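You operate a simulated robot arm through the tools that you are given. There is no shell and no other tool. Be economical: measure what you need, move in short steps, check, and stop when the job is done.

The job below is to be done with a simulated two-armed robot. You get a single attempt, and the scene is never put back.

TASK
Pick up the white brush head with one hand, pass it to the other hand and put it on the left end of the sink counter.

Only the result counts: the job must be done as asked and must still hold three seconds after the hand-in. Knocking over, shifting, dropping, spilling or breaking anything else fails it.

THE ROBOT
Two 7-joint arms with two-finger grippers on one trunk, on a base that drives. Base frame: it is fixed to the floor where the robot stands at the start and does not move with it; the origin is under the middle of the robot, x ahead of it, y to its left, z up. Units: mm, degrees, N and s.
The left shoulder is at the start at [60, 123, 995], the right one opposite. With the tool pointing down near the work surface each hand reaches from about 360 to 800 mm from the robot's upright axis, wherever it stands, measured 20 degrees to its own side. Places, roughly: left end of the sink counter (32x19 cm) [900, -940, 780]. Payload 1.47 kg a hand.
The tool frame of a hand sits at the grasp point between the pads (the TCP): z along the fingers, y along the line on which they close. The tips reach 16 mm beyond it. The gripper opens to 87 mm. The gripper's body begins 55 mm behind the TCP.
Orientation is told as [roll, pitch, yaw] about the base's x, y, z axes, in that order, counted from this pose: with the fingers straight down and closing along the base's y, the tool's x points along the base's -x, its y along +y and its z along -z.

THE INTERFACE
- The arms move only by the tool play_rows. It takes "left_targets", "right_targets" or both (then of equal length, played together; a hand with none holds still); each is a list of rows, each a list of 7 numbers: the shift along the base's x, y, z in units of 20 mm (1.0 is 20 mm), then the turn, a rotation vector about the base's x, y, z in units of 5 degrees (1.0 is 5 degrees), then the opening in per cent of the stroke, from 0 (shut) to 100 (fully open). In form: [[x, y, z, wx, wy, wz, hand], ...]. A call has 1 to 20 rows; each row shifts and turns the commanded pose from where the row before left it. A call with a number of a shift or a turn outside -1 to 1 is refused whole. A row lasts 0.2 s, in which the tool goes at most 50 mm and 8.6 degrees; a call with a longer step from one row to the next is refused whole, and so is a gripper value outside its range. Where a pose cannot be reached the arm comes as near as it can. A force on the tool above 40 N (or 10 N above the force at the start of the call, whichever is more), or a blocked arm, ends the call early, and 0.2 s more pass. Each finger travels about 153 mm/s and halts on what it meets, pressing with about 26 N; the grip force reading is that of the motor and also rises with nothing between the fingers. The clock runs only during rows and for 0.2 s after the last one: add rows that do not move to give the fingers time. It gives the time, the measured TCP pose, the force on the tool (base axes), the opening and the grip force at its end, in the units of the frame above (readings bear some noise), with the torque about the TCP (base axes, N m) and any sound that the robot's microphone picked up, and new pictures: "views" is both (left out), scene, wrist or none (wrist: the cameras of the hands that moved).
- Cameras (640 x 400 px; columns grow to the right, rows downward): "scene" is now at [97.3, 15, 1564.6]; the picture's right is [0.18, -0.98, 0.00], its down [-0.61, -0.11, -0.79] and it looks along [0.77, 0.14, -0.62] (base axes); focal length 283 px, centre (320, 200). "left" rides on the left gripper at [73, -12, -90] in its tool frame; the picture's right is [0.16, 0.99, 0.00], its down [-0.72, 0.12, -0.68] and it looks along [-0.67, 0.11, 0.73] (tool axes); focal length 247 px, centre (320, 200). "right" rides on the right gripper at [73, 12, -90] in its tool frame; the picture's right is [-0.16, 0.99, 0.00], its down [-0.72, -0.12, -0.68] and it looks along [-0.67, -0.11, 0.73] (tool axes); focal length 247 px, centre (320, 200).
- raise_lower(by): slides the trunk up (or, below 0, down) by that many mm; the arms and the scene camera ride with it, the base frame stays. It gives what a move gives, with no picture.
- drive_base(legs): drives the robot by 1 to 6 legs, each [ahead, left, turn to the left] in mm, mm and degrees, along the robot's own axes; the way and the turn of a leg run together, so that a leg with both is an arc; at most 1500 mm and 180 degrees a leg. The arms and the cameras ride along, it lands a little off, and it stops where it bumps. It gives what a move gives, and a new picture of the scene camera.
- aim_head(pan, tilt): turns the head with the scene camera to pan (to the left, within 120 degrees either way) and tilt (down, from -29 to 69), counted from straight ahead of the robot. It gives what a move gives, and a new picture of the scene camera.
- locate(camera, pixels): for up to 12 pixels [column, row] of the newest picture of that camera ("zoom" is the newest enlarged one), the place [x, y, z] in the base frame of the surface seen there, good to about 2 mm. It takes no simulated time.
- inspect(camera, box): a new picture of the part [left, top, right, bottom] of that camera's present view, enlarged. It takes no simulated time.
- job_done(): hands the job in; it is judged then, once.

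Go step by step. Measure first, check grasps and placings, and put right what went wrong. The budget is 80 turns and 260 pictures, counting those below and the enlarged ones. Unless the task says otherwise, let go and move clear before handing in, and close with one line.

The tools are called after "Emit:" as a command line: name --argument value ..., lists and objects as JSON in quotes. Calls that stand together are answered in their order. play_rows: Moves the arms, as the interface text tells. Its arguments: {"type":"object","properties":{"left_targets":{"type":"array","items":{"type":"array","items":{"type":"number"}}},"right_targets":{"type":"array","items":{"type":"array","items":{"type":"number"}}},"views":{"type":"string","enum":["both","scene","wrist","none"]}},"required":[]} The other tools are called the same way: raise_lower (by) slides the trunk up or down; drive_base (legs) drives the base; aim_head (pan, tilt) turns the head that bears the scene camera; locate (camera, pixels) gives the place of the surface under pixels of a picture; inspect (camera, box) takes an enlarged picture of a part of a camera's view; job_done () hands the job in.

At the start:

```text
time: 0.0
left_position: [509.5, 393.9, 1109.1]
left_orientation: [0.0, 0.0, 0.0]
left_wrist_force: [-0.2, -0.2, -0.5]
left_wrist_torque: [-0.01, -0.01, 0.02]
left_width: 87.1
left_grip_force: 0.0
right_position: [453.0, -101.2, 1190.0]
right_orientation: [0.0, 0.0, 0.0]
right_wrist_force: [0.1, 0.0, 0.4]
right_wrist_torque: [0.01, 0.01, 0.0]
right_width: 87.0
right_grip_force: 0.0
trunk travel left (down, up): [-150.0, 80.0]
robot x, y, heading: [-0.1, -0.2, -0.0]
head pan, tilt: [10.4, 38.2]
```

scene: 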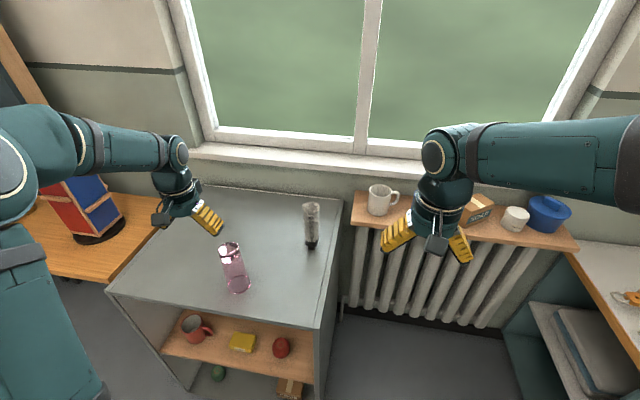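
right: 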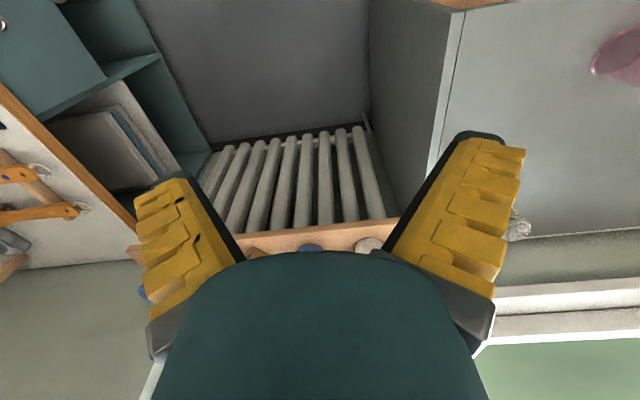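
left: 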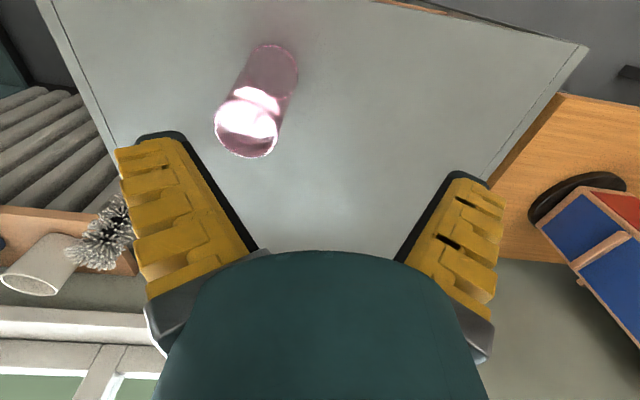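

The scene shows a brush-like object at about (311,225) on the grey cabinet; I will enlarge it and look toward the sink counter.

Emit:
inspect --camera "scene" --box '[200, 170, 360, 300]'

Emit:
inspect --camera "left" --box '[0, 160, 200, 310]'

Emit:
locate --camera "scene" --pixels '[[311, 206], [312, 225], [312, 238], [312, 246], [232, 246], [238, 290], [340, 210], [305, 320], [190, 190], [380, 190]]'

Emit:
aim_head --pan -45 --tilt 38

```text
3.08 times, centred on (280, 235) of scene
```

zoom: 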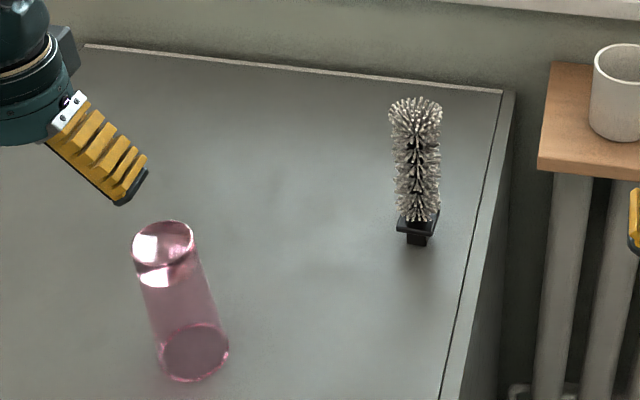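

```text
2.67 times, centred on (100, 235) of left
```

zoom: 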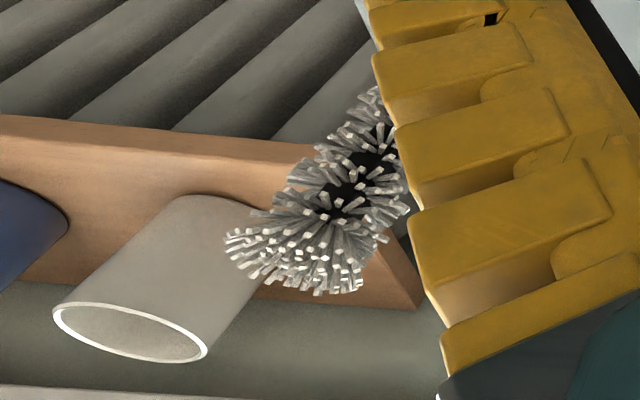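

```text
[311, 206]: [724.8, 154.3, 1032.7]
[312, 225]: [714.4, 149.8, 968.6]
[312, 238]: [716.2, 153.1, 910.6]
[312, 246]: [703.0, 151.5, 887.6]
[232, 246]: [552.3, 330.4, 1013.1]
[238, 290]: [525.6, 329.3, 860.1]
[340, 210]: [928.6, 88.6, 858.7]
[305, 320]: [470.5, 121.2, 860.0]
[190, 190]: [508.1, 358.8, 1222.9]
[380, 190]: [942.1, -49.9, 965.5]
```

```text
time: 1.2
left_position: [511.2, 393.5, 1109.5]
left_orientation: [-0.1, -0.1, 0.1]
left_wrist_force: [-0.6, -0.1, 0.3]
left_wrist_torque: [-0.01, 0.01, -0.05]
left_width: 86.8
left_grip_force: 0.1
right_position: [454.1, -99.8, 1190.0]
right_orientation: [-0.1, 0.0, 0.0]
right_wrist_force: [0.8, 0.4, 0.4]
right_wrist_torque: [0.0, 0.01, 0.06]
right_width: 86.8
right_grip_force: 0.0
trunk travel left (down, up): [-150.0, 80.0]
robot x, y, heading: [-0.2, -2.3, 0.0]
head pan, tilt: [-45.0, 38.0]
```

scene: 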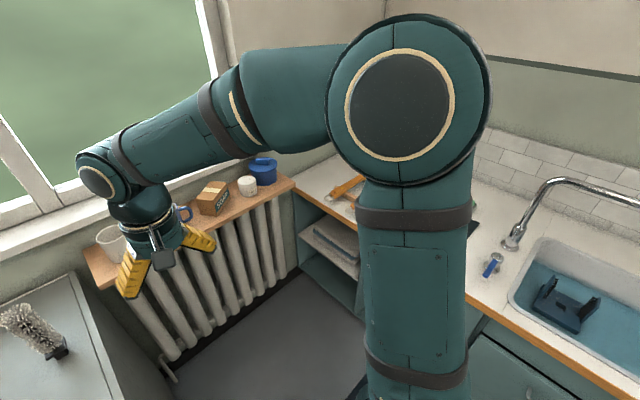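

The brush stands upright on the cabinet near (720,152), black foot at (55,352) in this view, and the right arm hides part of the counter. I enlarge both areas.

Emit:
inspect --camera "scene" --box '[0, 270, 160, 370]'

Emit:
locate --camera "zoom" --pixels '[[30, 170], [90, 140], [130, 200], [200, 260], [240, 300], [250, 330], [265, 345], [220, 330]]'

Emit:
inspect --camera "scene" --box '[270, 130, 550, 305]'

Emit:
locate --camera "scene" --pixels '[[345, 187], [310, 175], [300, 190], [350, 205], [490, 200], [490, 263], [480, 305], [520, 300], [565, 300], [480, 190]]'

```text
4.00 times, centred on (80, 320) of scene
```

zoom: 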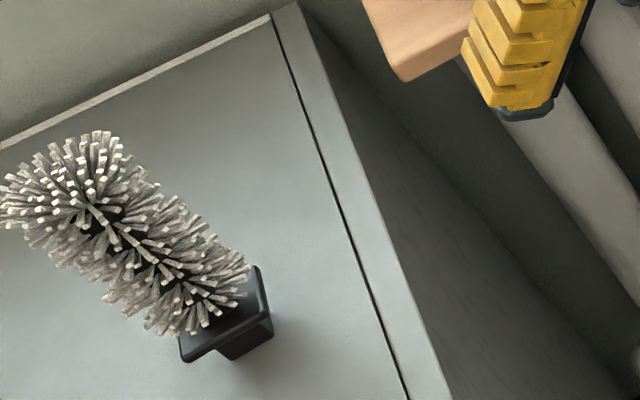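

```text
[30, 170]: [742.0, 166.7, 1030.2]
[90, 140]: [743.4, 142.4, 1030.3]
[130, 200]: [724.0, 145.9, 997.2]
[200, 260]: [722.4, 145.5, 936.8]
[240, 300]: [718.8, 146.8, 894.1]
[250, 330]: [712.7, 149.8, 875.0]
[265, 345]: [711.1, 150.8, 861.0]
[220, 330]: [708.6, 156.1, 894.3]
```

```text
2.29 times, centred on (410, 218) of scene
```

zoom: 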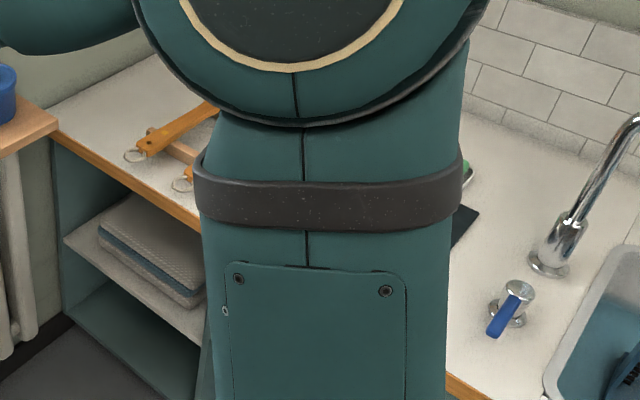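

```text
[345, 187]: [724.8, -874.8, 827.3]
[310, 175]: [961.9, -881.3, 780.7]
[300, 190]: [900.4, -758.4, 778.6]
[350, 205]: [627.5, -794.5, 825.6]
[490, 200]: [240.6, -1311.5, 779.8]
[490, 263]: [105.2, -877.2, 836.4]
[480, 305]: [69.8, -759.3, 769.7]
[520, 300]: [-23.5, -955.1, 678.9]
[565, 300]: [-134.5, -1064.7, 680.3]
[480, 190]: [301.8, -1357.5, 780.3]
```

The brush axis is near (725,153), z 861–1035, about 50 mm across; the counter's left end looks reachable later. I move the left hand above the brush with a safe height.

Emit:
play_rows --left_targets '[[0, 0, 1, 0, 0, 0, 100], [0, 0, 1, 0, 0, 0, 100], [0.8, -1, 0, 0, 0, 0, 100], [0.8, -1, 0, 0, 0, 0, 100], [0.8, -1, 0, 0, 0, 0, 100], [0.8, -1, 0, 0, 0, 0, 100], [0.8, -1, 0, 0, 0, 0, 100], [0.8, -1, 0, 0, 0, 0, 100], [0.8, -1, 0, 0, 0, 0, 100], [0.8, -1, 0, 0, 0, 0, 100], [0.8, -1, 0, 0, 0, 0, 100], [0.8, -1, 0, 0, 0, 0, 100], [0.8, -1, 0, 0, 0, 0, 100], [0.8, -1, 0, 0, 0, 0, 100], [0, 0, 0, 0, 0, 0, 100]]' --views "wrist"

Emit:
aim_head --pan 10 --tilt 38

```text
time: 4.4
left_position: [700.3, 152.1, 1149.3]
left_orientation: [0.0, -0.1, -0.1]
left_wrist_force: [-1.0, -0.1, -0.6]
left_wrist_torque: [0.0, -0.03, 0.03]
left_width: 87.0
left_grip_force: 0.0
right_position: [452.9, -99.8, 1191.9]
right_orientation: [0.1, 0.0, -0.1]
right_wrist_force: [0.2, 0.0, 1.5]
right_wrist_torque: [0.01, 0.01, 0.0]
right_width: 86.9
right_grip_force: 0.1
trunk travel left (down, up): [-150.0, 80.0]
robot x, y, heading: [-4.1, 1.0, -0.1]
head pan, tilt: [-45.0, 38.0]
```

left: 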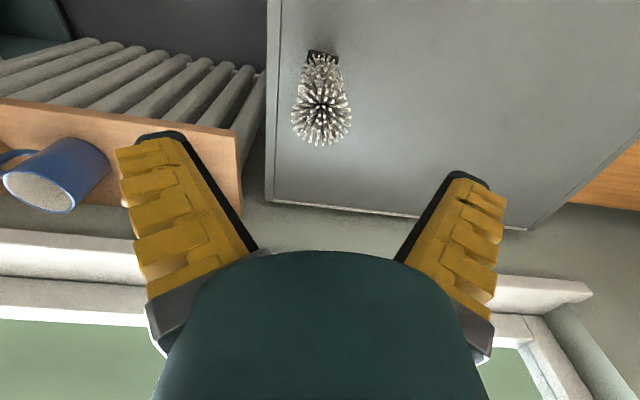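

```text
time: 5.7
left_position: [701.3, 152.9, 1149.7]
left_orientation: [0.0, -0.1, 0.0]
left_wrist_force: [-0.7, 0.4, 0.5]
left_wrist_torque: [-0.02, 0.02, -0.01]
left_width: 87.1
left_grip_force: 0.2
right_position: [453.0, -99.5, 1191.1]
right_orientation: [0.0, 0.0, -0.1]
right_wrist_force: [0.1, 0.2, 0.8]
right_wrist_torque: [0.01, 0.02, 0.0]
right_width: 87.1
right_grip_force: 0.1
trunk travel left (down, up): [-150.0, 80.0]
robot x, y, heading: [2.0, 2.3, -0.1]
head pan, tilt: [10.0, 38.0]
```

scene: 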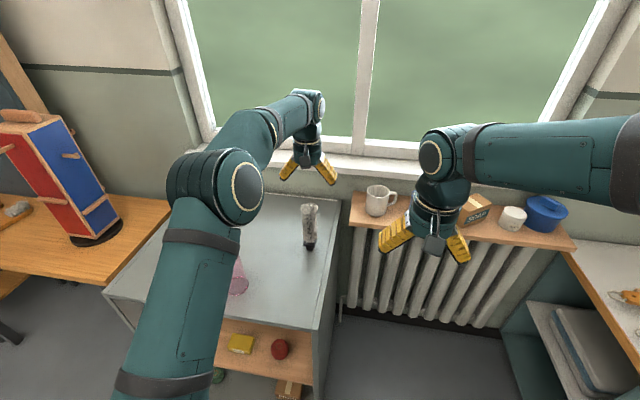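

The left wrist picture shows the brush top around (322,118) and foot at (322,55); I measure the edges.

Emit:
inspect --camera "left" --box '[262, 40, 382, 160]'

Emit:
locate --camera "left" --pixels '[[295, 118], [349, 118], [322, 118], [322, 105], [322, 130], [322, 140], [322, 90], [310, 56], [334, 56], [322, 53], [300, 200]]'

```text
3.33 times, centred on (322, 100) of left
```

zoom: 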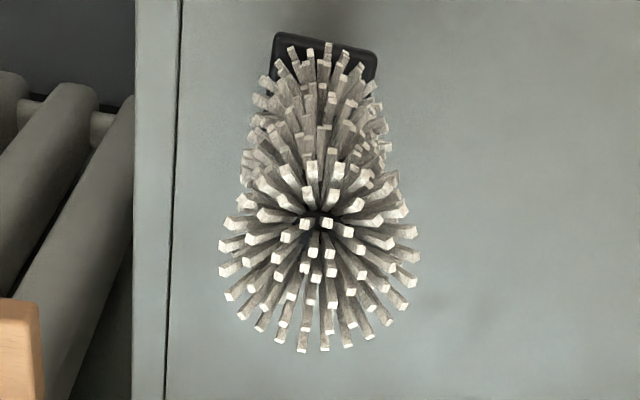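

```text
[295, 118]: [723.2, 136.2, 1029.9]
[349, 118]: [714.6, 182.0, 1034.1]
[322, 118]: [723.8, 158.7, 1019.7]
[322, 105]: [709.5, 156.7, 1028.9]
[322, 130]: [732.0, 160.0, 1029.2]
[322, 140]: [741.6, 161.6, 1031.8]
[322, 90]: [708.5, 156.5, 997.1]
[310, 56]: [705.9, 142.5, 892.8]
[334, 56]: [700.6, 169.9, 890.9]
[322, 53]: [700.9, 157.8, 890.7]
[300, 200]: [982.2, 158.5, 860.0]
```

The brush centre is about (722,158), top about 1034. I descend with open fingers to z≈1000.

Emit:
play_rows --left_targets '[[1, 0.3, 0, 0, 0, 0, 100], [0, 0, -1, 0, 0, 0, 100], [0, 0, -1, 0, 0, 0, 100], [0, 0, -1, 0, 0, 0, 100], [0, 0, -0.9, 0, 0, 0, 100], [0, 0, 0, 0, 0, 0, 100]]'

```text
time: 7.1
left_position: [722.5, 157.1, 1069.4]
left_orientation: [0.0, 0.0, 0.0]
left_wrist_force: [-0.3, 0.0, -0.2]
left_wrist_torque: [-0.05, -0.01, -0.02]
left_width: 87.0
left_grip_force: 0.0
right_position: [453.5, -101.0, 1191.3]
right_orientation: [0.0, 0.1, 0.1]
right_wrist_force: [-0.6, -0.2, 0.2]
right_wrist_torque: [0.0, 0.01, -0.01]
right_width: 87.1
right_grip_force: 0.0
trunk travel left (down, up): [-150.0, 80.0]
robot x, y, heading: [-0.3, 0.9, 0.2]
head pan, tilt: [10.0, 38.0]
```

scene: 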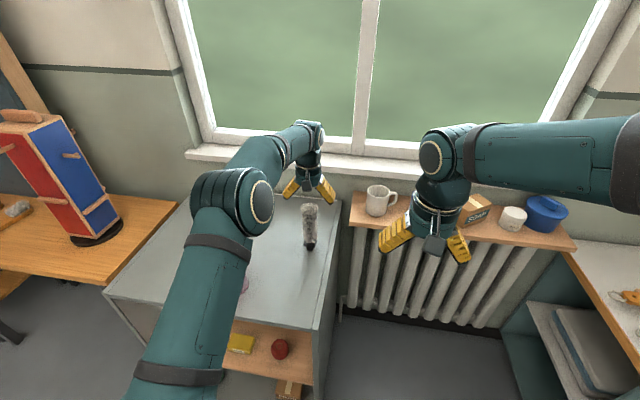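
left: 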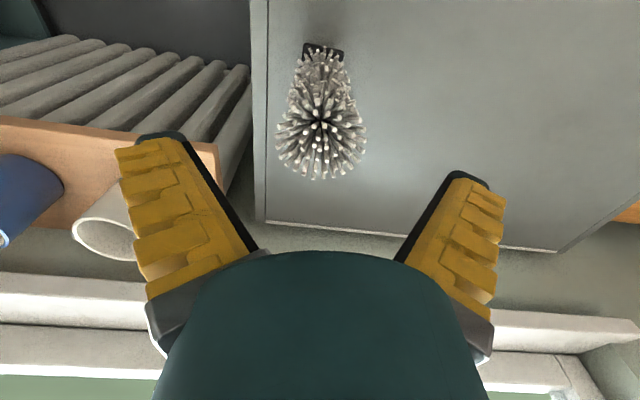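

Aligned: brush top centred near (320,140) between the fingers. I go down another 69 mm.

Emit:
play_rows --left_targets '[[0, 0, -0.8, 0, 0, 0, 100], [0, 0, -0.9, 0, 0, 0, 100], [0, 0, -0.9, 0, 0, 0, 100], [0, 0, -0.85, 0, 0, 0, 100], [0, 0, 0, 0, 0, 0, 100]]'

Emit:
inspect --camera "scene" --box '[250, 160, 370, 260]'

```text
time: 8.3
left_position: [719.7, 159.1, 1001.6]
left_orientation: [0.0, 0.0, 0.0]
left_wrist_force: [-0.7, 0.0, -0.4]
left_wrist_torque: [-0.03, 0.0, 0.03]
left_width: 87.0
left_grip_force: 0.0
right_position: [453.5, -100.6, 1190.6]
right_orientation: [0.1, -0.1, 0.1]
right_wrist_force: [-0.1, -0.4, 0.4]
right_wrist_torque: [-0.03, 0.01, 0.01]
right_width: 87.0
right_grip_force: 0.1
trunk travel left (down, up): [-150.0, 80.0]
robot x, y, heading: [1.4, 1.2, 0.2]
head pan, tilt: [10.0, 38.0]
```

scene: 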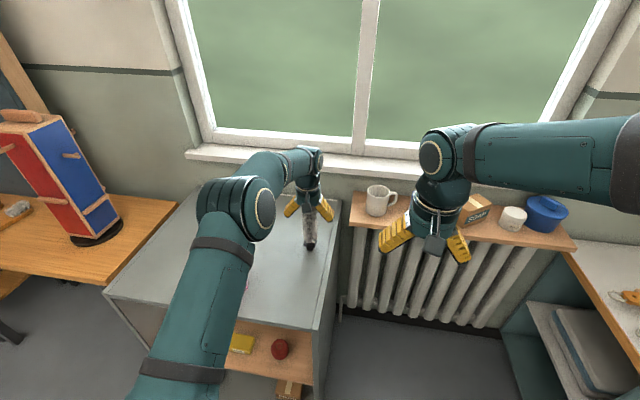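
left: 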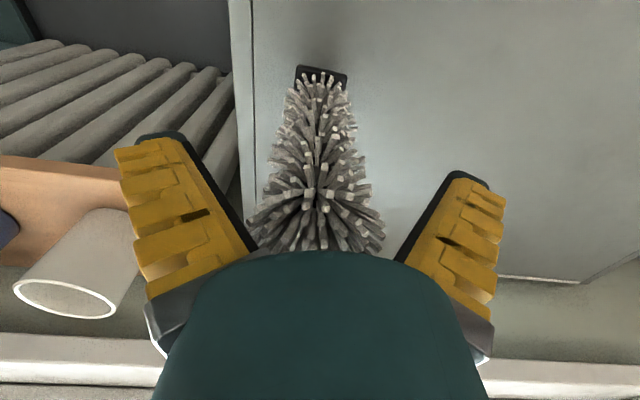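

```text
4.00 times, centred on (310, 210) of scene
```

zoom: 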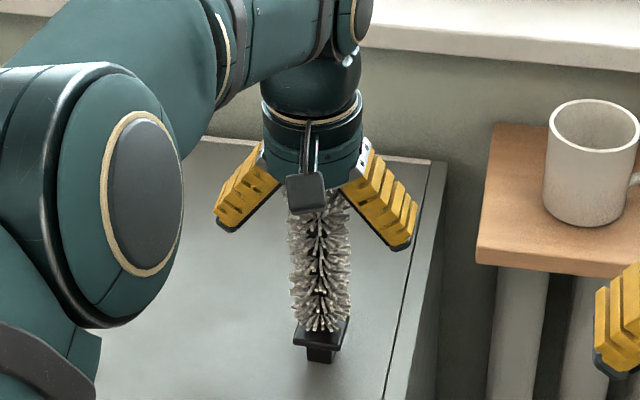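

The brush is centred between the fingers with clearance both sides; I close gently.

Emit:
play_rows --left_targets '[[0, 0, 0, 0, 0, 0, 70], [0, 0, 0, 0, 0, 0, 60], [0, 0, 0, 0, 0, 0, 50], [0, 0, 0, 0, 0, 0, 35], [0, 0, 0, 0, 0, 0, 15], [0, 0, 0, 0, 0, 0, 0], [0, 0, 0, 0, 0, 0, 0]]'

Emit:
inspect --camera "scene" --box '[250, 160, 370, 260]'

```text
time: 9.9
left_position: [720.7, 158.8, 1002.4]
left_orientation: [0.0, -0.1, 0.0]
left_wrist_force: [0.3, 0.1, 3.4]
left_wrist_torque: [-0.06, -0.03, -0.03]
left_width: 28.4
left_grip_force: 26.6
right_position: [453.0, -100.3, 1192.1]
right_orientation: [0.0, -0.1, 0.0]
right_wrist_force: [0.3, -0.4, -0.6]
right_wrist_torque: [-0.02, -0.03, -0.02]
right_width: 86.9
right_grip_force: 0.1
trunk travel left (down, up): [-150.0, 80.0]
robot x, y, heading: [0.3, 0.8, -0.0]
head pan, tilt: [10.0, 38.0]
```

scene: 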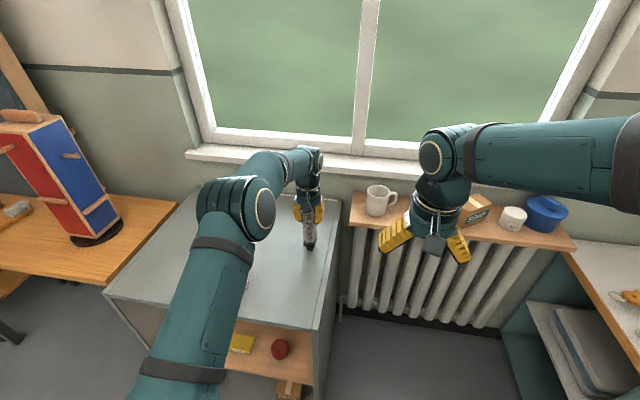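
left: 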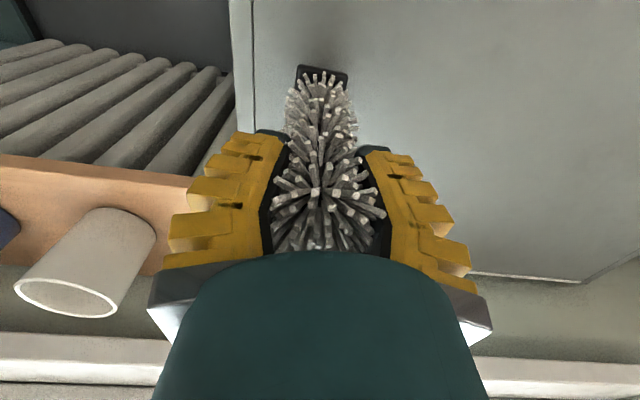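

```text
4.00 times, centred on (310, 210) of scene
```

zoom: 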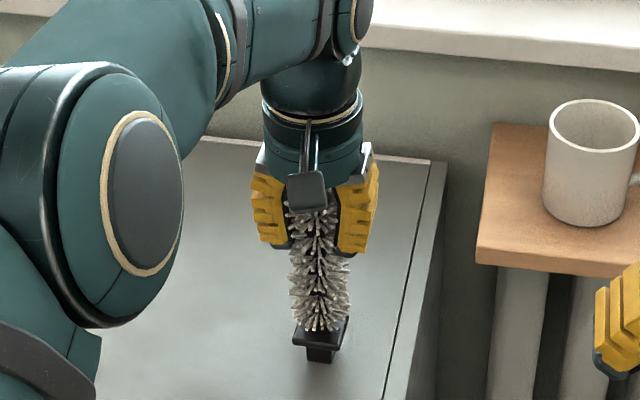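

Gripped at 28 mm with 26 N; I lift it 160 mm and check.

Emit:
play_rows --left_targets '[[0, 0, 0.5, 0, 0, 0, 0], [0, 0, 0.8, 0, 0, 0, 0], [0, 0, 0.8, 0, 0, 0, 0], [0, 0, 1, 0, 0, 0, 0], [0, 0, 1, 0, 0, 0, 0], [0, 0, 1, 0, 0, 0, 0], [0, 0, 1, 0, 0, 0, 0], [0, 0, 1, 0, 0, 0, 0], [0, 0, 1, 0, 0, 0, 0], [0, 0, 1, 0, 0, 0, 0], [0, 0, 0, 0, 0, 0, 0]]'

```text
time: 12.3
left_position: [719.4, 157.7, 1186.3]
left_orientation: [0.0, 0.1, 0.0]
left_wrist_force: [-0.4, 0.0, -0.8]
left_wrist_torque: [-0.02, 0.01, -0.05]
left_width: 25.8
left_grip_force: 26.0
right_position: [454.2, -100.5, 1189.8]
right_orientation: [0.1, -0.1, 0.0]
right_wrist_force: [0.0, 0.4, 0.7]
right_wrist_torque: [-0.01, -0.02, -0.01]
right_width: 87.5
right_grip_force: 0.1
trunk travel left (down, up): [-150.0, 80.0]
robot x, y, heading: [1.2, -0.4, -0.2]
head pan, tilt: [10.0, 38.0]
```

scene: 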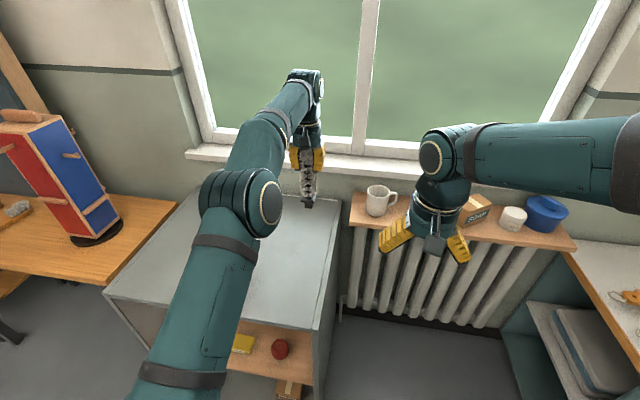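
left: 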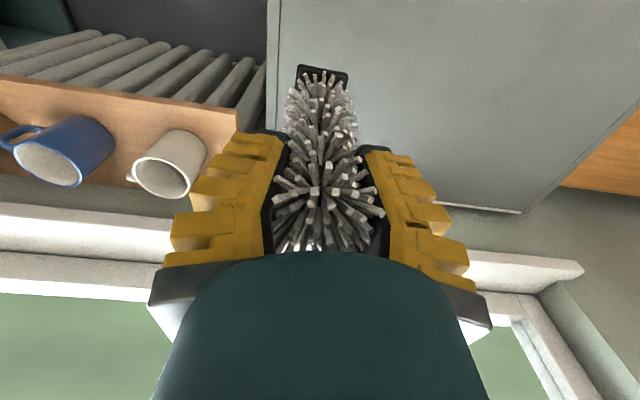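

The brush is held firmly. Next I tilt the left hand to point ahead (brush lying along x) while drawing back to about (560,80,1150).

Emit:
play_rows --left_targets '[[-0.44, -0.22, 0, 0, -1, 0, 0], [-0.44, -0.22, 0, 0, -1, 0, 0], [-0.44, -0.22, 0, 0, -1, 0, 0], [-0.44, -0.22, 0, 0, -1, 0, 0], [-0.44, -0.22, 0, 0, -1, 0, 0], [-0.44, -0.22, 0, 0, -1, 0, 0], [-0.44, -0.22, 0, 0, -1, 0, 0], [-0.44, -0.22, 0, 0, -1, 0, 0], [-0.44, -0.22, 0, 0, -1, 0, 0], [0, 0, 0, 0, 0, 0, 0]]'

```text
time: 14.5
left_position: [642.3, 118.9, 1183.6]
left_orientation: [0.0, -45.0, 0.2]
left_wrist_force: [-0.3, 0.5, -0.9]
left_wrist_torque: [0.0, 0.02, 0.0]
left_width: 25.0
left_grip_force: 26.0
right_position: [454.9, -100.0, 1189.8]
right_orientation: [-0.1, 0.1, 0.0]
right_wrist_force: [0.1, -0.6, 0.4]
right_wrist_torque: [0.02, 0.01, 0.01]
right_width: 87.1
right_grip_force: 0.1
trunk travel left (down, up): [-150.0, 80.0]
robot x, y, heading: [-1.6, 0.0, 0.1]
head pan, tilt: [10.0, 38.0]
```

scene: 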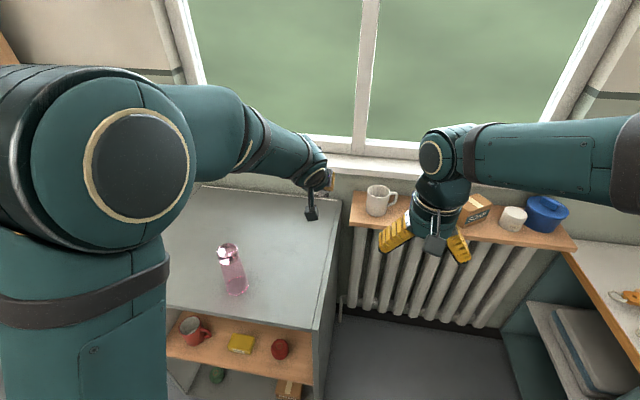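
left: 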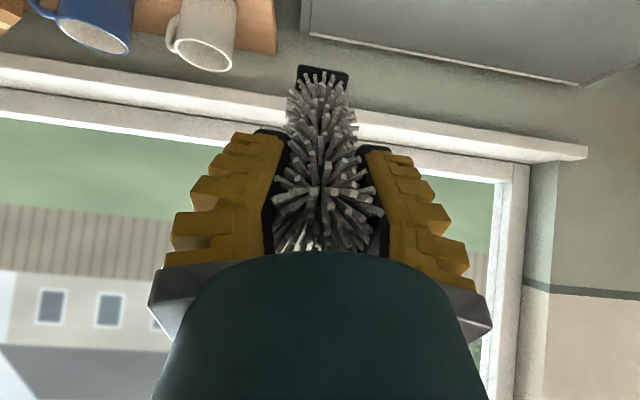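

Turning went well, brush steady in the grip. I do the other 45 degrees.

Emit:
play_rows --left_targets '[[-0.3, -0.2, 0, 0, -1, 0, 0], [-0.3, -0.2, 0, 0, -1, 0, 0], [-0.3, -0.2, 0, 0, -1, 0, 0], [-0.3, -0.2, 0, 0, -1, 0, 0], [-0.3, -0.2, 0, 0, -1, 0, 0], [-0.3, -0.2, 0, 0, -1, 0, 0], [-0.3, -0.2, 0, 0, -1, 0, 0], [-0.3, -0.2, 0, 0, -1, 0, 0], [-0.3, -0.2, 0, 0, -1, 0, 0], [0, 0, 0, 0, 0, 0, 0]]'

```text
time: 16.7
left_position: [588.4, 85.7, 1184.7]
left_orientation: [143.5, -89.9, -143.4]
left_wrist_force: [-0.6, -0.4, -0.8]
left_wrist_torque: [0.0, 0.07, -0.01]
left_width: 24.2
left_grip_force: 25.8
right_position: [453.1, -100.5, 1190.5]
right_orientation: [-0.1, 0.0, 0.0]
right_wrist_force: [0.0, 0.2, 0.0]
right_wrist_torque: [0.03, -0.01, 0.04]
right_width: 87.3
right_grip_force: 0.1
trunk travel left (down, up): [-150.0, 80.0]
robot x, y, heading: [4.0, -1.4, -0.3]
head pan, tilt: [10.0, 38.0]
```

scene: 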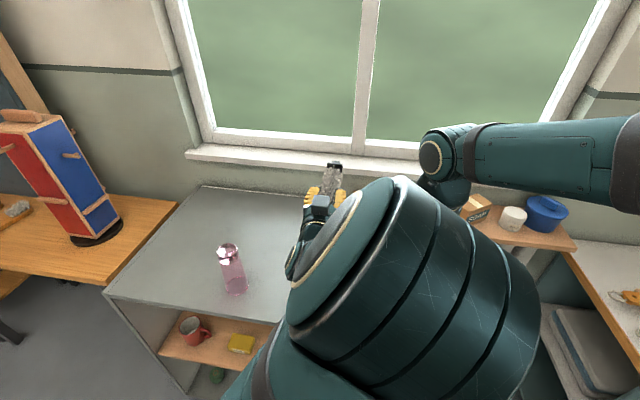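
left: 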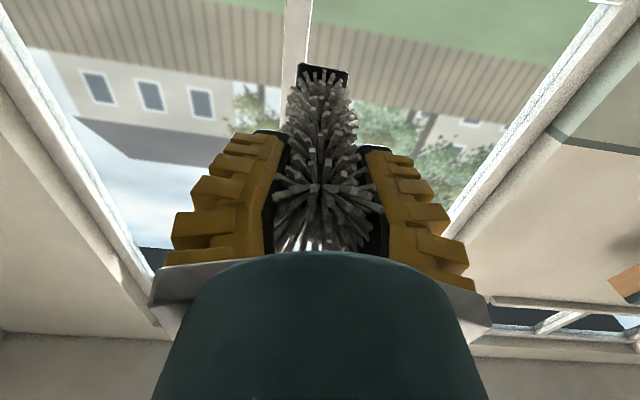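

The brush now lies along x at about (330,180), but the left elbow swung up to (430,270). I check how close the elbow is to the right arm.

Emit:
locate --camera "scene" --pixels '[[330, 180], [334, 165], [313, 195], [400, 185], [500, 240], [520, 340], [300, 310], [400, 290], [440, 200], [540, 150], [620, 170], [350, 260]]'

Emit:
aim_head --pan -20 --tilt 40

```text
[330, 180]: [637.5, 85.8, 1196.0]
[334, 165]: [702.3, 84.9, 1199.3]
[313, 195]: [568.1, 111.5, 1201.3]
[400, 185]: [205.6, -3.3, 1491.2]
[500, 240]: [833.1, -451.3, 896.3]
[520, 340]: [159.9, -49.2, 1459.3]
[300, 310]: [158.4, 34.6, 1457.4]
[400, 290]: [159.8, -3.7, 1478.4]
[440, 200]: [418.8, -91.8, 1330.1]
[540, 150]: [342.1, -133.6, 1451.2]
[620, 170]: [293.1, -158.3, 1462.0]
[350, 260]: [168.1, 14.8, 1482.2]
```

```text
time: 17.6
left_position: [587.6, 85.3, 1183.9]
left_orientation: [-78.3, -90.0, 78.4]
left_wrist_force: [-0.2, 1.0, -0.4]
left_wrist_torque: [0.02, 0.07, 0.0]
left_width: 24.1
left_grip_force: 25.7
right_position: [454.3, -100.0, 1191.5]
right_orientation: [-0.1, 0.1, 0.1]
right_wrist_force: [0.1, -0.6, 0.0]
right_wrist_torque: [-0.02, 0.0, -0.01]
right_width: 87.2
right_grip_force: 0.0
trunk travel left (down, up): [-150.0, 80.0]
robot x, y, heading: [3.5, 2.2, 0.2]
head pan, tilt: [-20.0, 40.0]
```

scene: 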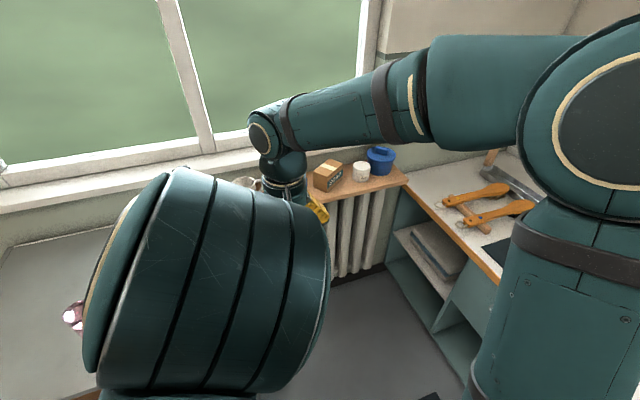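

The left elbow sits close before the head (about x 160, y 0, z 1450). I yaw the left hand 45° to the right so the elbow relaxes outward, giving the right arm room.

Emit:
play_rows --left_targets '[[0.2, 0, 0, 0, 0, -1, 0], [0.2, 0, 0, 0, 0, -1, 0], [0.2, 0, 0, 0, 0, -1, 0], [0.2, 0, 0, 0, 0, -1, 0], [0.2, 0, 0, 0, 0, -1, 0], [0.2, 0, 0, 0, 0, -1, 0], [0, 0, 0, 0, 0, -1, 0], [0, 0, 0, 0, 0, -1, 0], [0, 0, 0, 0, 0, -1, 0], [0, 0, 0, 0, 0, 0, 0]]'

Emit:
aim_head --pan 5 --tilt 38

```text
time: 19.8
left_position: [613.6, 82.5, 1185.1]
left_orientation: [98.5, -90.0, -143.6]
left_wrist_force: [-0.6, 0.4, -1.4]
left_wrist_torque: [0.02, 0.02, 0.0]
left_width: 23.7
left_grip_force: 26.0
right_position: [453.9, -101.3, 1192.0]
right_orientation: [0.0, 0.0, 0.0]
right_wrist_force: [-0.1, -0.5, 0.1]
right_wrist_torque: [0.02, 0.01, 0.01]
right_width: 87.1
right_grip_force: 0.0
trunk travel left (down, up): [-150.0, 80.0]
robot x, y, heading: [-1.7, 3.3, -0.1]
head pan, tilt: [-20.0, 40.0]
```

scene: 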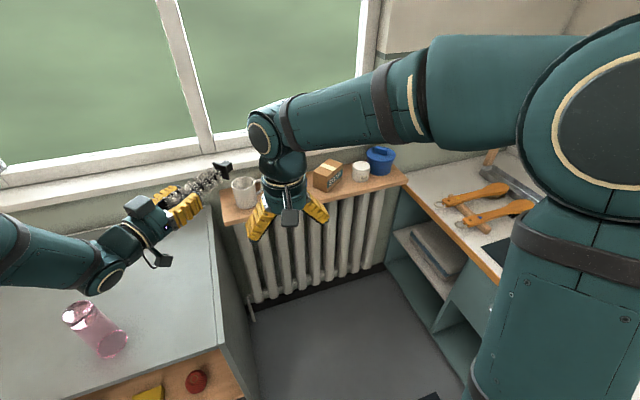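
left: 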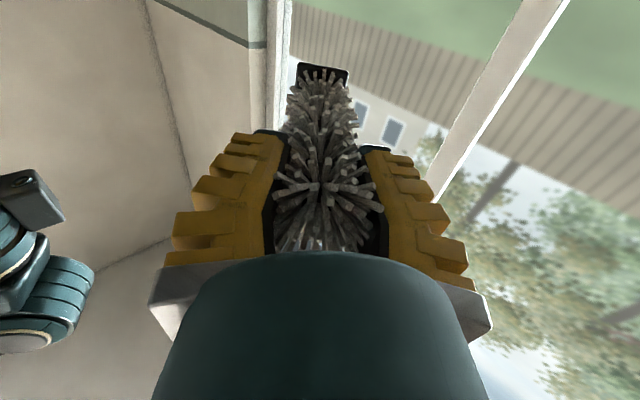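

```text
time: 20.7
left_position: [612.8, 83.6, 1185.2]
left_orientation: [27.7, -90.2, -72.6]
left_wrist_force: [-0.6, 1.0, -0.9]
left_wrist_torque: [0.07, 0.04, 0.04]
left_width: 23.6
left_grip_force: 25.9
right_position: [454.4, -100.3, 1190.5]
right_orientation: [0.0, 0.0, -0.1]
right_wrist_force: [0.8, -0.3, 0.4]
right_wrist_torque: [0.0, -0.01, -0.03]
right_width: 87.0
right_grip_force: 0.1
trunk travel left (down, up): [-150.0, 80.0]
robot x, y, heading: [1.1, -0.6, -0.2]
head pan, tilt: [5.0, 38.0]
```

scene: 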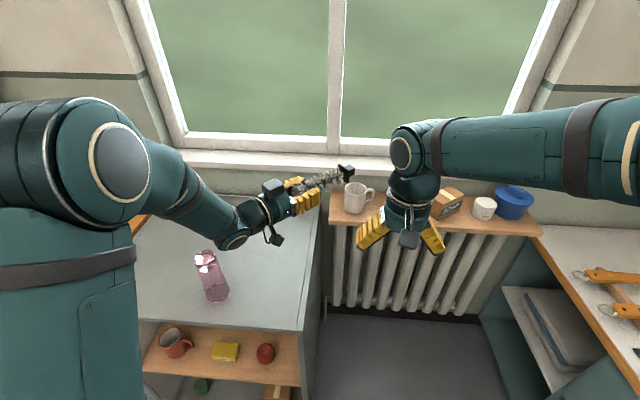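

Much better: the left arm is out to the left and the brush points ahead-right at (320,180). I locate the brush line and the block atop the left gripper at (272,188).

Emit:
inspect --camera "scene" --box '[230, 140, 390, 260]'

Emit:
locate --camera "scene" --pixels '[[272, 186], [282, 190], [292, 182], [305, 200], [313, 184], [322, 179], [331, 176], [339, 174], [346, 171], [350, 178], [343, 165]]'

```text
3.33 times, centred on (310, 200) of scene
```

zoom: 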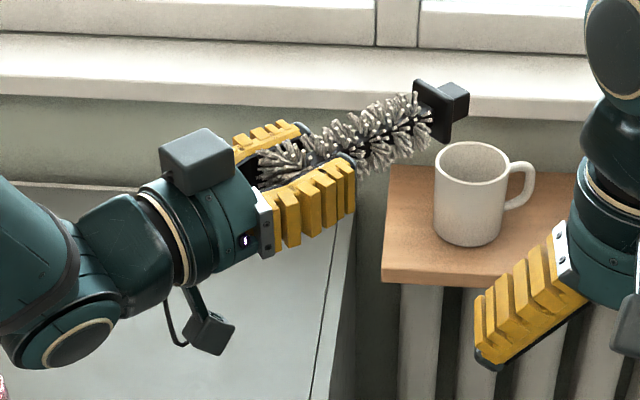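

```text
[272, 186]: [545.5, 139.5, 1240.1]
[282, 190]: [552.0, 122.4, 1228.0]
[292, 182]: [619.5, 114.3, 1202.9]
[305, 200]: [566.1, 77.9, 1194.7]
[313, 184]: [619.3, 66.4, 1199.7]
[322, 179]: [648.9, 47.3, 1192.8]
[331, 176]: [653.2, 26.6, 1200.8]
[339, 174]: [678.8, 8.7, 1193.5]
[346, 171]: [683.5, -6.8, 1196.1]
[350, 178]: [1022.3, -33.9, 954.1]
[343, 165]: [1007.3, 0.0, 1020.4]
```

The brush axis runs from the left TCP (613,83) along (0.71,-0.71). To ease reach I bring the left hand back/down to (560,30,1125) and turn the right hand 45° while raising slightly.

Emit:
play_rows --left_targets '[[-0.44, -0.44, -0.5, 0, 0, 0, 0], [-0.44, -0.44, -0.5, 0, 0, 0, 0], [-0.44, -0.44, -0.5, 0, 0, 0, 0], [-0.44, -0.44, -0.5, 0, 0, 0, 0], [-0.44, -0.44, -0.5, 0, 0, 0, 0], [-0.44, -0.44, -0.5, 0, 0, 0, 0], [0, 0, 0, 0, 0, 0, 0], [0, 0, 0, 0, 0, 0, 0], [0, 0, 0, 0, 0, 0, 0], [0, 0, 0, 0, 0, 0, 0]]' --right_targets '[[0, 0, 0.3, 0, 0, -1, 100], [0, 0, 0.3, 0, 0, -1, 100], [0, 0, 0.3, 0, 0, -1, 100], [0, 0, 0.3, 0, 0, -1, 100], [0, 0, 0.2, 0, 0, -1, 100], [0, 0, 0, 0, 0, -1, 100], [0, 0, 0, 0, 0, -1, 100], [0, 0, 0, 0, 0, -1, 100], [0, 0, 0, 0, 0, -1, 100], [0, 0, 0, 0, 0, 0, 100]]' --views "scene"

```text
time: 22.9
left_position: [559.1, 29.6, 1125.4]
left_orientation: [-68.9, -90.0, 23.8]
left_wrist_force: [-0.3, 0.0, -1.3]
left_wrist_torque: [0.04, 0.04, 0.01]
left_width: 24.1
left_grip_force: 25.4
right_position: [453.8, -100.0, 1218.5]
right_orientation: [-0.1, 0.0, -45.1]
right_wrist_force: [-0.3, -0.6, -0.3]
right_wrist_torque: [-0.03, -0.02, -0.02]
right_width: 87.1
right_grip_force: 0.2
trunk travel left (down, up): [-150.0, 80.0]
robot x, y, heading: [-0.5, -0.9, 0.2]
head pan, tilt: [5.0, 38.0]
```

scene: 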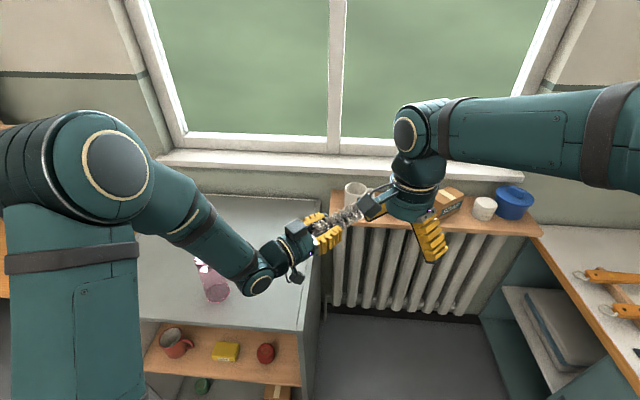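

All good. Now the right hand moves over the brush's middle, target (610,-21), staying high.

Emit:
play_rows --right_targets '[[0.97, 0.49, 0, 0, 0, 0, 100], [0.97, 0.49, 0, 0, 0, 0, 100], [0.97, 0.49, 0, 0, 0, 0, 100], [0.97, 0.49, 0, 0, 0, 0, 100], [0.97, 0.49, 0, 0, 0, 0, 100], [0.97, 0.49, 0, 0, 0, 0, 100], [0.97, 0.49, 0, 0, 0, 0, 100], [0.97, 0.49, 0, 0, 0, 0, 100], [0, 0, 0, 0, 0, 0, 100]]'

```text
time: 24.9
left_position: [558.0, 30.3, 1125.2]
left_orientation: [110.5, -90.1, -155.5]
left_wrist_force: [-0.5, 0.0, -0.9]
left_wrist_torque: [0.06, 0.02, 0.01]
left_width: 23.5
left_grip_force: 25.6
right_position: [609.8, -22.6, 1220.0]
right_orientation: [0.0, 0.0, -45.0]
right_wrist_force: [-0.2, 0.3, 0.2]
right_wrist_torque: [0.03, -0.05, -0.01]
right_width: 86.9
right_grip_force: 0.1
trunk travel left (down, up): [-150.0, 80.0]
robot x, y, heading: [-3.3, -1.9, -0.1]
head pan, tilt: [5.0, 38.0]
```

scene: 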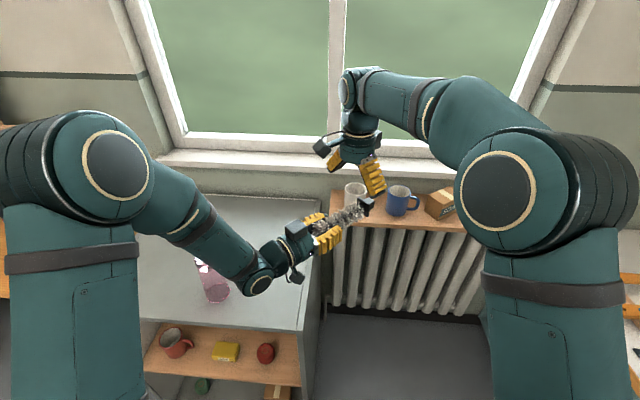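
right: 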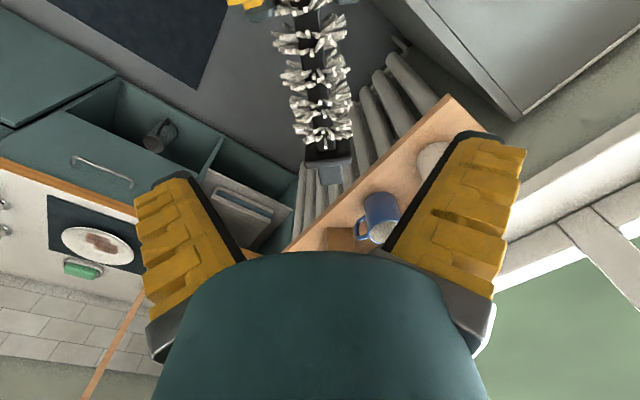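

The brush lies centred (column ≈318) under the right hand. I descend 60 mm first.

Emit:
play_rows --right_targets '[[0, 0, -1, 0, 0, 0, 100], [0, 0, -1, 0, 0, 0, 100], [0, 0, -1, 0, 0, 0, 100], [0, 0, 0, 0, 0, 0, 100]]' --views "wrist"

Emit:
inspect --camera "scene" --box '[270, 130, 430, 260]'

Emit:
locate --camera "right" --pixels '[[320, 100], [320, 60], [325, 160], [300, 60], [345, 60]]'

```text
time: 25.9
left_position: [557.3, 32.1, 1125.0]
left_orientation: [165.2, -90.0, 149.9]
left_wrist_force: [-0.2, 1.2, -0.7]
left_wrist_torque: [0.03, 0.04, 0.01]
left_width: 23.6
left_grip_force: 25.6
right_position: [609.8, -21.7, 1159.2]
right_orientation: [0.0, 0.1, -45.0]
right_wrist_force: [0.2, 0.1, 0.1]
right_wrist_torque: [0.0, 0.01, 0.03]
right_width: 87.1
right_grip_force: 0.1
trunk travel left (down, up): [-150.0, 80.0]
robot x, y, heading: [-1.2, 0.2, -0.1]
head pan, tilt: [5.0, 38.0]
```

right: 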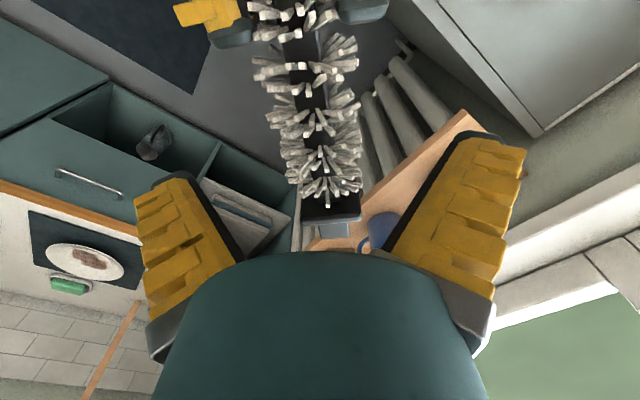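

```text
3.08 times, centred on (350, 195) of scene
```

zoom: 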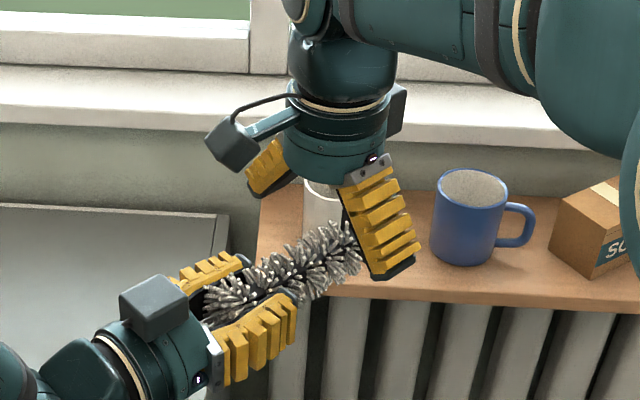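

```text
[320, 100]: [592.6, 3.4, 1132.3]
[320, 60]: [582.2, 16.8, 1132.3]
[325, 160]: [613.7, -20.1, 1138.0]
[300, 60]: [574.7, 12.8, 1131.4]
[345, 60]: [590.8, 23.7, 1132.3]
```

The alignment is fine; the flange at (330,208) lies beyond the grasp point. I descend to z≈1125 and close.

Emit:
play_rows --right_targets '[[0, 0, -0.85, 0, 0, 0, 100], [0, 0, -0.85, 0, 0, 0, 100], [0, 0, 0, 0, 0, 0, 100], [0, 0, 0, 0, 0, 0, 75], [0, 0, 0, 0, 0, 0, 60], [0, 0, 0, 0, 0, 0, 45], [0, 0, 0, 0, 0, 0, 30], [0, 0, 0, 0, 0, 0, 10], [0, 0, 0, 0, 0, 0, 0], [0, 0, 0, 0, 0, 0, 0]]' --views "wrist"

Emit:
inspect --camera "scene" --box '[270, 130, 430, 260]'

```text
time: 28.1
left_position: [556.9, 29.8, 1125.1]
left_orientation: [178.2, -89.9, 136.7]
left_wrist_force: [-7.5, -3.4, 4.2]
left_wrist_torque: [-0.14, -0.16, -0.17]
left_width: 23.6
left_grip_force: 25.7
right_position: [608.5, -21.2, 1122.6]
right_orientation: [0.0, 0.0, -45.1]
right_wrist_force: [8.3, 3.4, -3.2]
right_wrist_torque: [-0.11, -0.09, -0.4]
right_width: 32.8
right_grip_force: 25.9
trunk travel left (down, up): [-150.0, 80.0]
robot x, y, heading: [-0.5, 4.9, 0.0]
head pan, tilt: [5.0, 38.0]
```

right: 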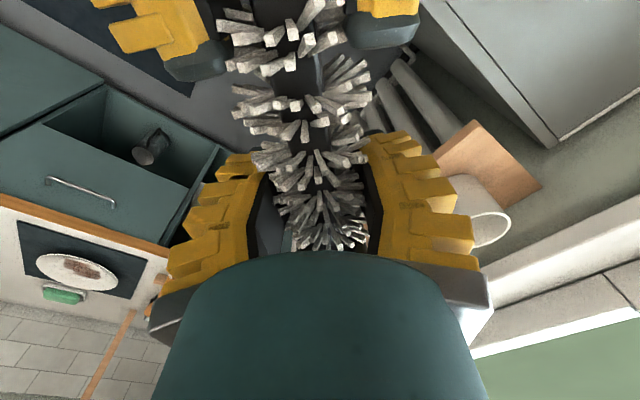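

```text
3.08 times, centred on (350, 195) of scene
```

zoom: 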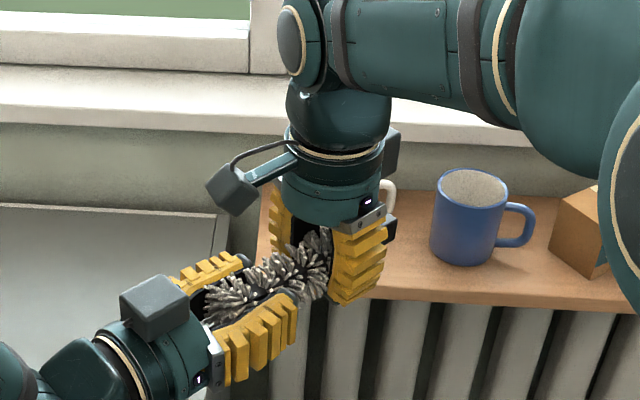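

Both hands grip (32.8 mm right). I open the left slowly, then draw it back along the brush axis.

Emit:
play_rows --left_targets '[[0, 0, 0, 0, 0, 0, 20], [0, 0, 0, 0, 0, 0, 40], [0, 0, 0, 0, 0, 0, 70], [0, 0, 0, 0, 0, 0, 100], [0, 0, 0, 0, 0, 0, 100], [0, 0, 0, 0, 0, 0, 100]]' --right_targets '[[0, 0, 0, 0, 0, 0, 0], [0, 0, 0, 0, 0, 0, 0], [0, 0, 0, 0, 0, 0, 0], [0, 0, 0, 0, 0, 0, 0], [0, 0, 0, 0, 0, 0, 0], [0, 0, 0, 0, 0, 0, 0]]' --views "wrist"

Emit:
inspect --camera "scene" --box '[270, 130, 430, 260]'

```text
time: 29.5
left_position: [558.5, 32.0, 1125.4]
left_orientation: [-108.9, -90.0, 63.8]
left_wrist_force: [0.1, 0.7, 0.5]
left_wrist_torque: [0.06, 0.02, 0.03]
left_width: 86.9
left_grip_force: 0.2
right_position: [608.5, -20.9, 1122.9]
right_orientation: [0.0, 0.1, -45.0]
right_wrist_force: [1.0, 0.1, -0.2]
right_wrist_torque: [-0.03, -0.02, 0.01]
right_width: 33.3
right_grip_force: 25.9
trunk travel left (down, up): [-150.0, 80.0]
robot x, y, heading: [-2.3, -1.2, 0.1]
head pan, tilt: [5.0, 38.0]
```

right: 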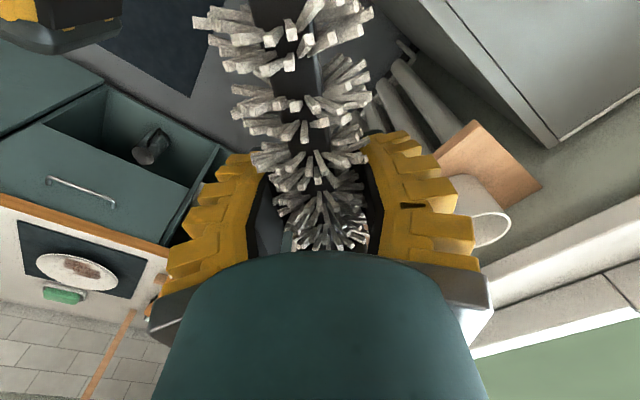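
left: 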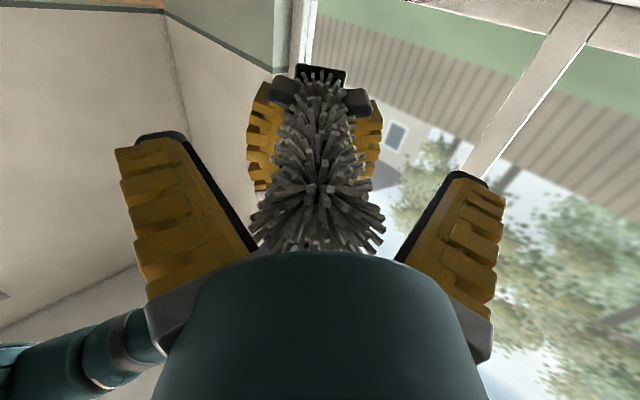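

```text
3.08 times, centred on (350, 195) of scene
```

zoom: 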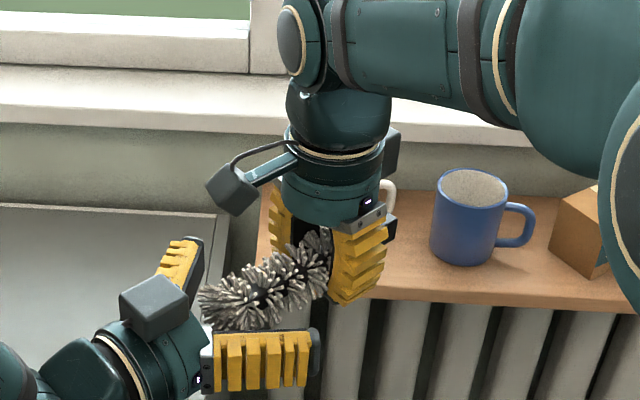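

The right hand alone holds the brush. The left withdraws along the brush axis by 110 mm and then rises.

Emit:
play_rows --left_targets '[[-0.7, 0.7, 0, 0, 0, 0, 100], [-0.7, 0.7, 0, 0, 0, 0, 100], [-0.7, 0.7, 0, 0, 0, 0, 100], [-0.7, 0.7, 0, 0, 0, 0, 100], [-0.7, 0.7, 0, 0, 0, 0, 100], [-0.7, 0.7, 0.2, 0, 0, 0, 100], [-0.2, 0.7, 0.5, 0, 0, 0, 100], [-0.2, 0.7, 0.5, 0, 0, 0, 100], [0, 0, 0, 0, 0, 0, 100]]' --views "scene"

```text
time: 31.5
left_position: [468.0, 141.3, 1148.8]
left_orientation: [-33.6, -90.0, -11.4]
left_wrist_force: [-1.4, -0.1, -0.3]
left_wrist_torque: [0.02, 0.02, -0.01]
left_width: 87.0
left_grip_force: 0.0
right_position: [609.6, -21.7, 1122.2]
right_orientation: [0.0, 0.0, -45.0]
right_wrist_force: [0.2, -0.2, -0.7]
right_wrist_torque: [0.0, 0.03, 0.01]
right_width: 32.7
right_grip_force: 25.8
trunk travel left (down, up): [-150.0, 80.0]
robot x, y, heading: [1.1, 2.4, 0.1]
head pan, tilt: [5.0, 38.0]
```

scene: 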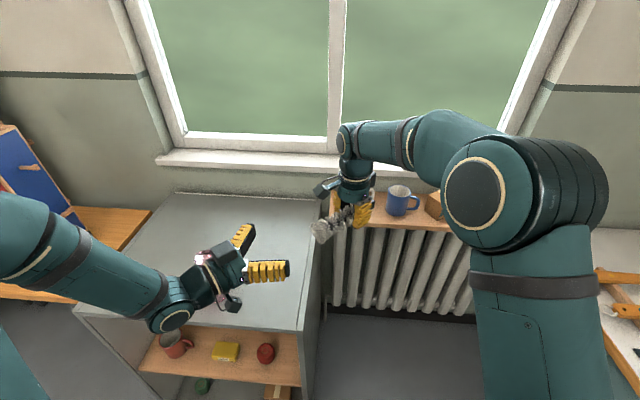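

Handover is done; left is clear. Now I turn the robot 60° right in place to see the counter.

Emit:
drive_base --legs '[[0, 0, -60]]'

```text
time: 34.6
left_position: [353.7, -337.4, 1148.8]
left_orientation: [-8.1, -90.0, -97.2]
left_wrist_force: [0.5, 0.5, -0.5]
left_wrist_torque: [-0.02, 0.0, -0.01]
left_width: 87.1
left_grip_force: 0.0
right_position: [281.8, -540.8, 1122.8]
right_orientation: [-0.1, 0.0, -105.4]
right_wrist_force: [-1.0, 0.3, 0.1]
right_wrist_torque: [0.0, 0.04, 0.02]
right_width: 32.9
right_grip_force: 26.1
trunk travel left (down, up): [-150.0, 80.0]
robot x, y, heading: [1.8, -0.4, -60.4]
head pan, tilt: [5.0, 38.0]
```

scene: 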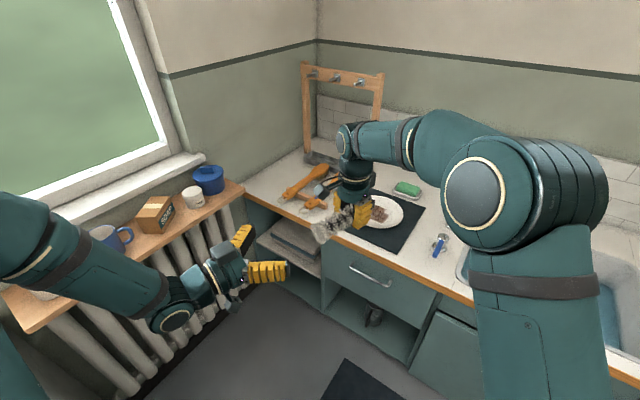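

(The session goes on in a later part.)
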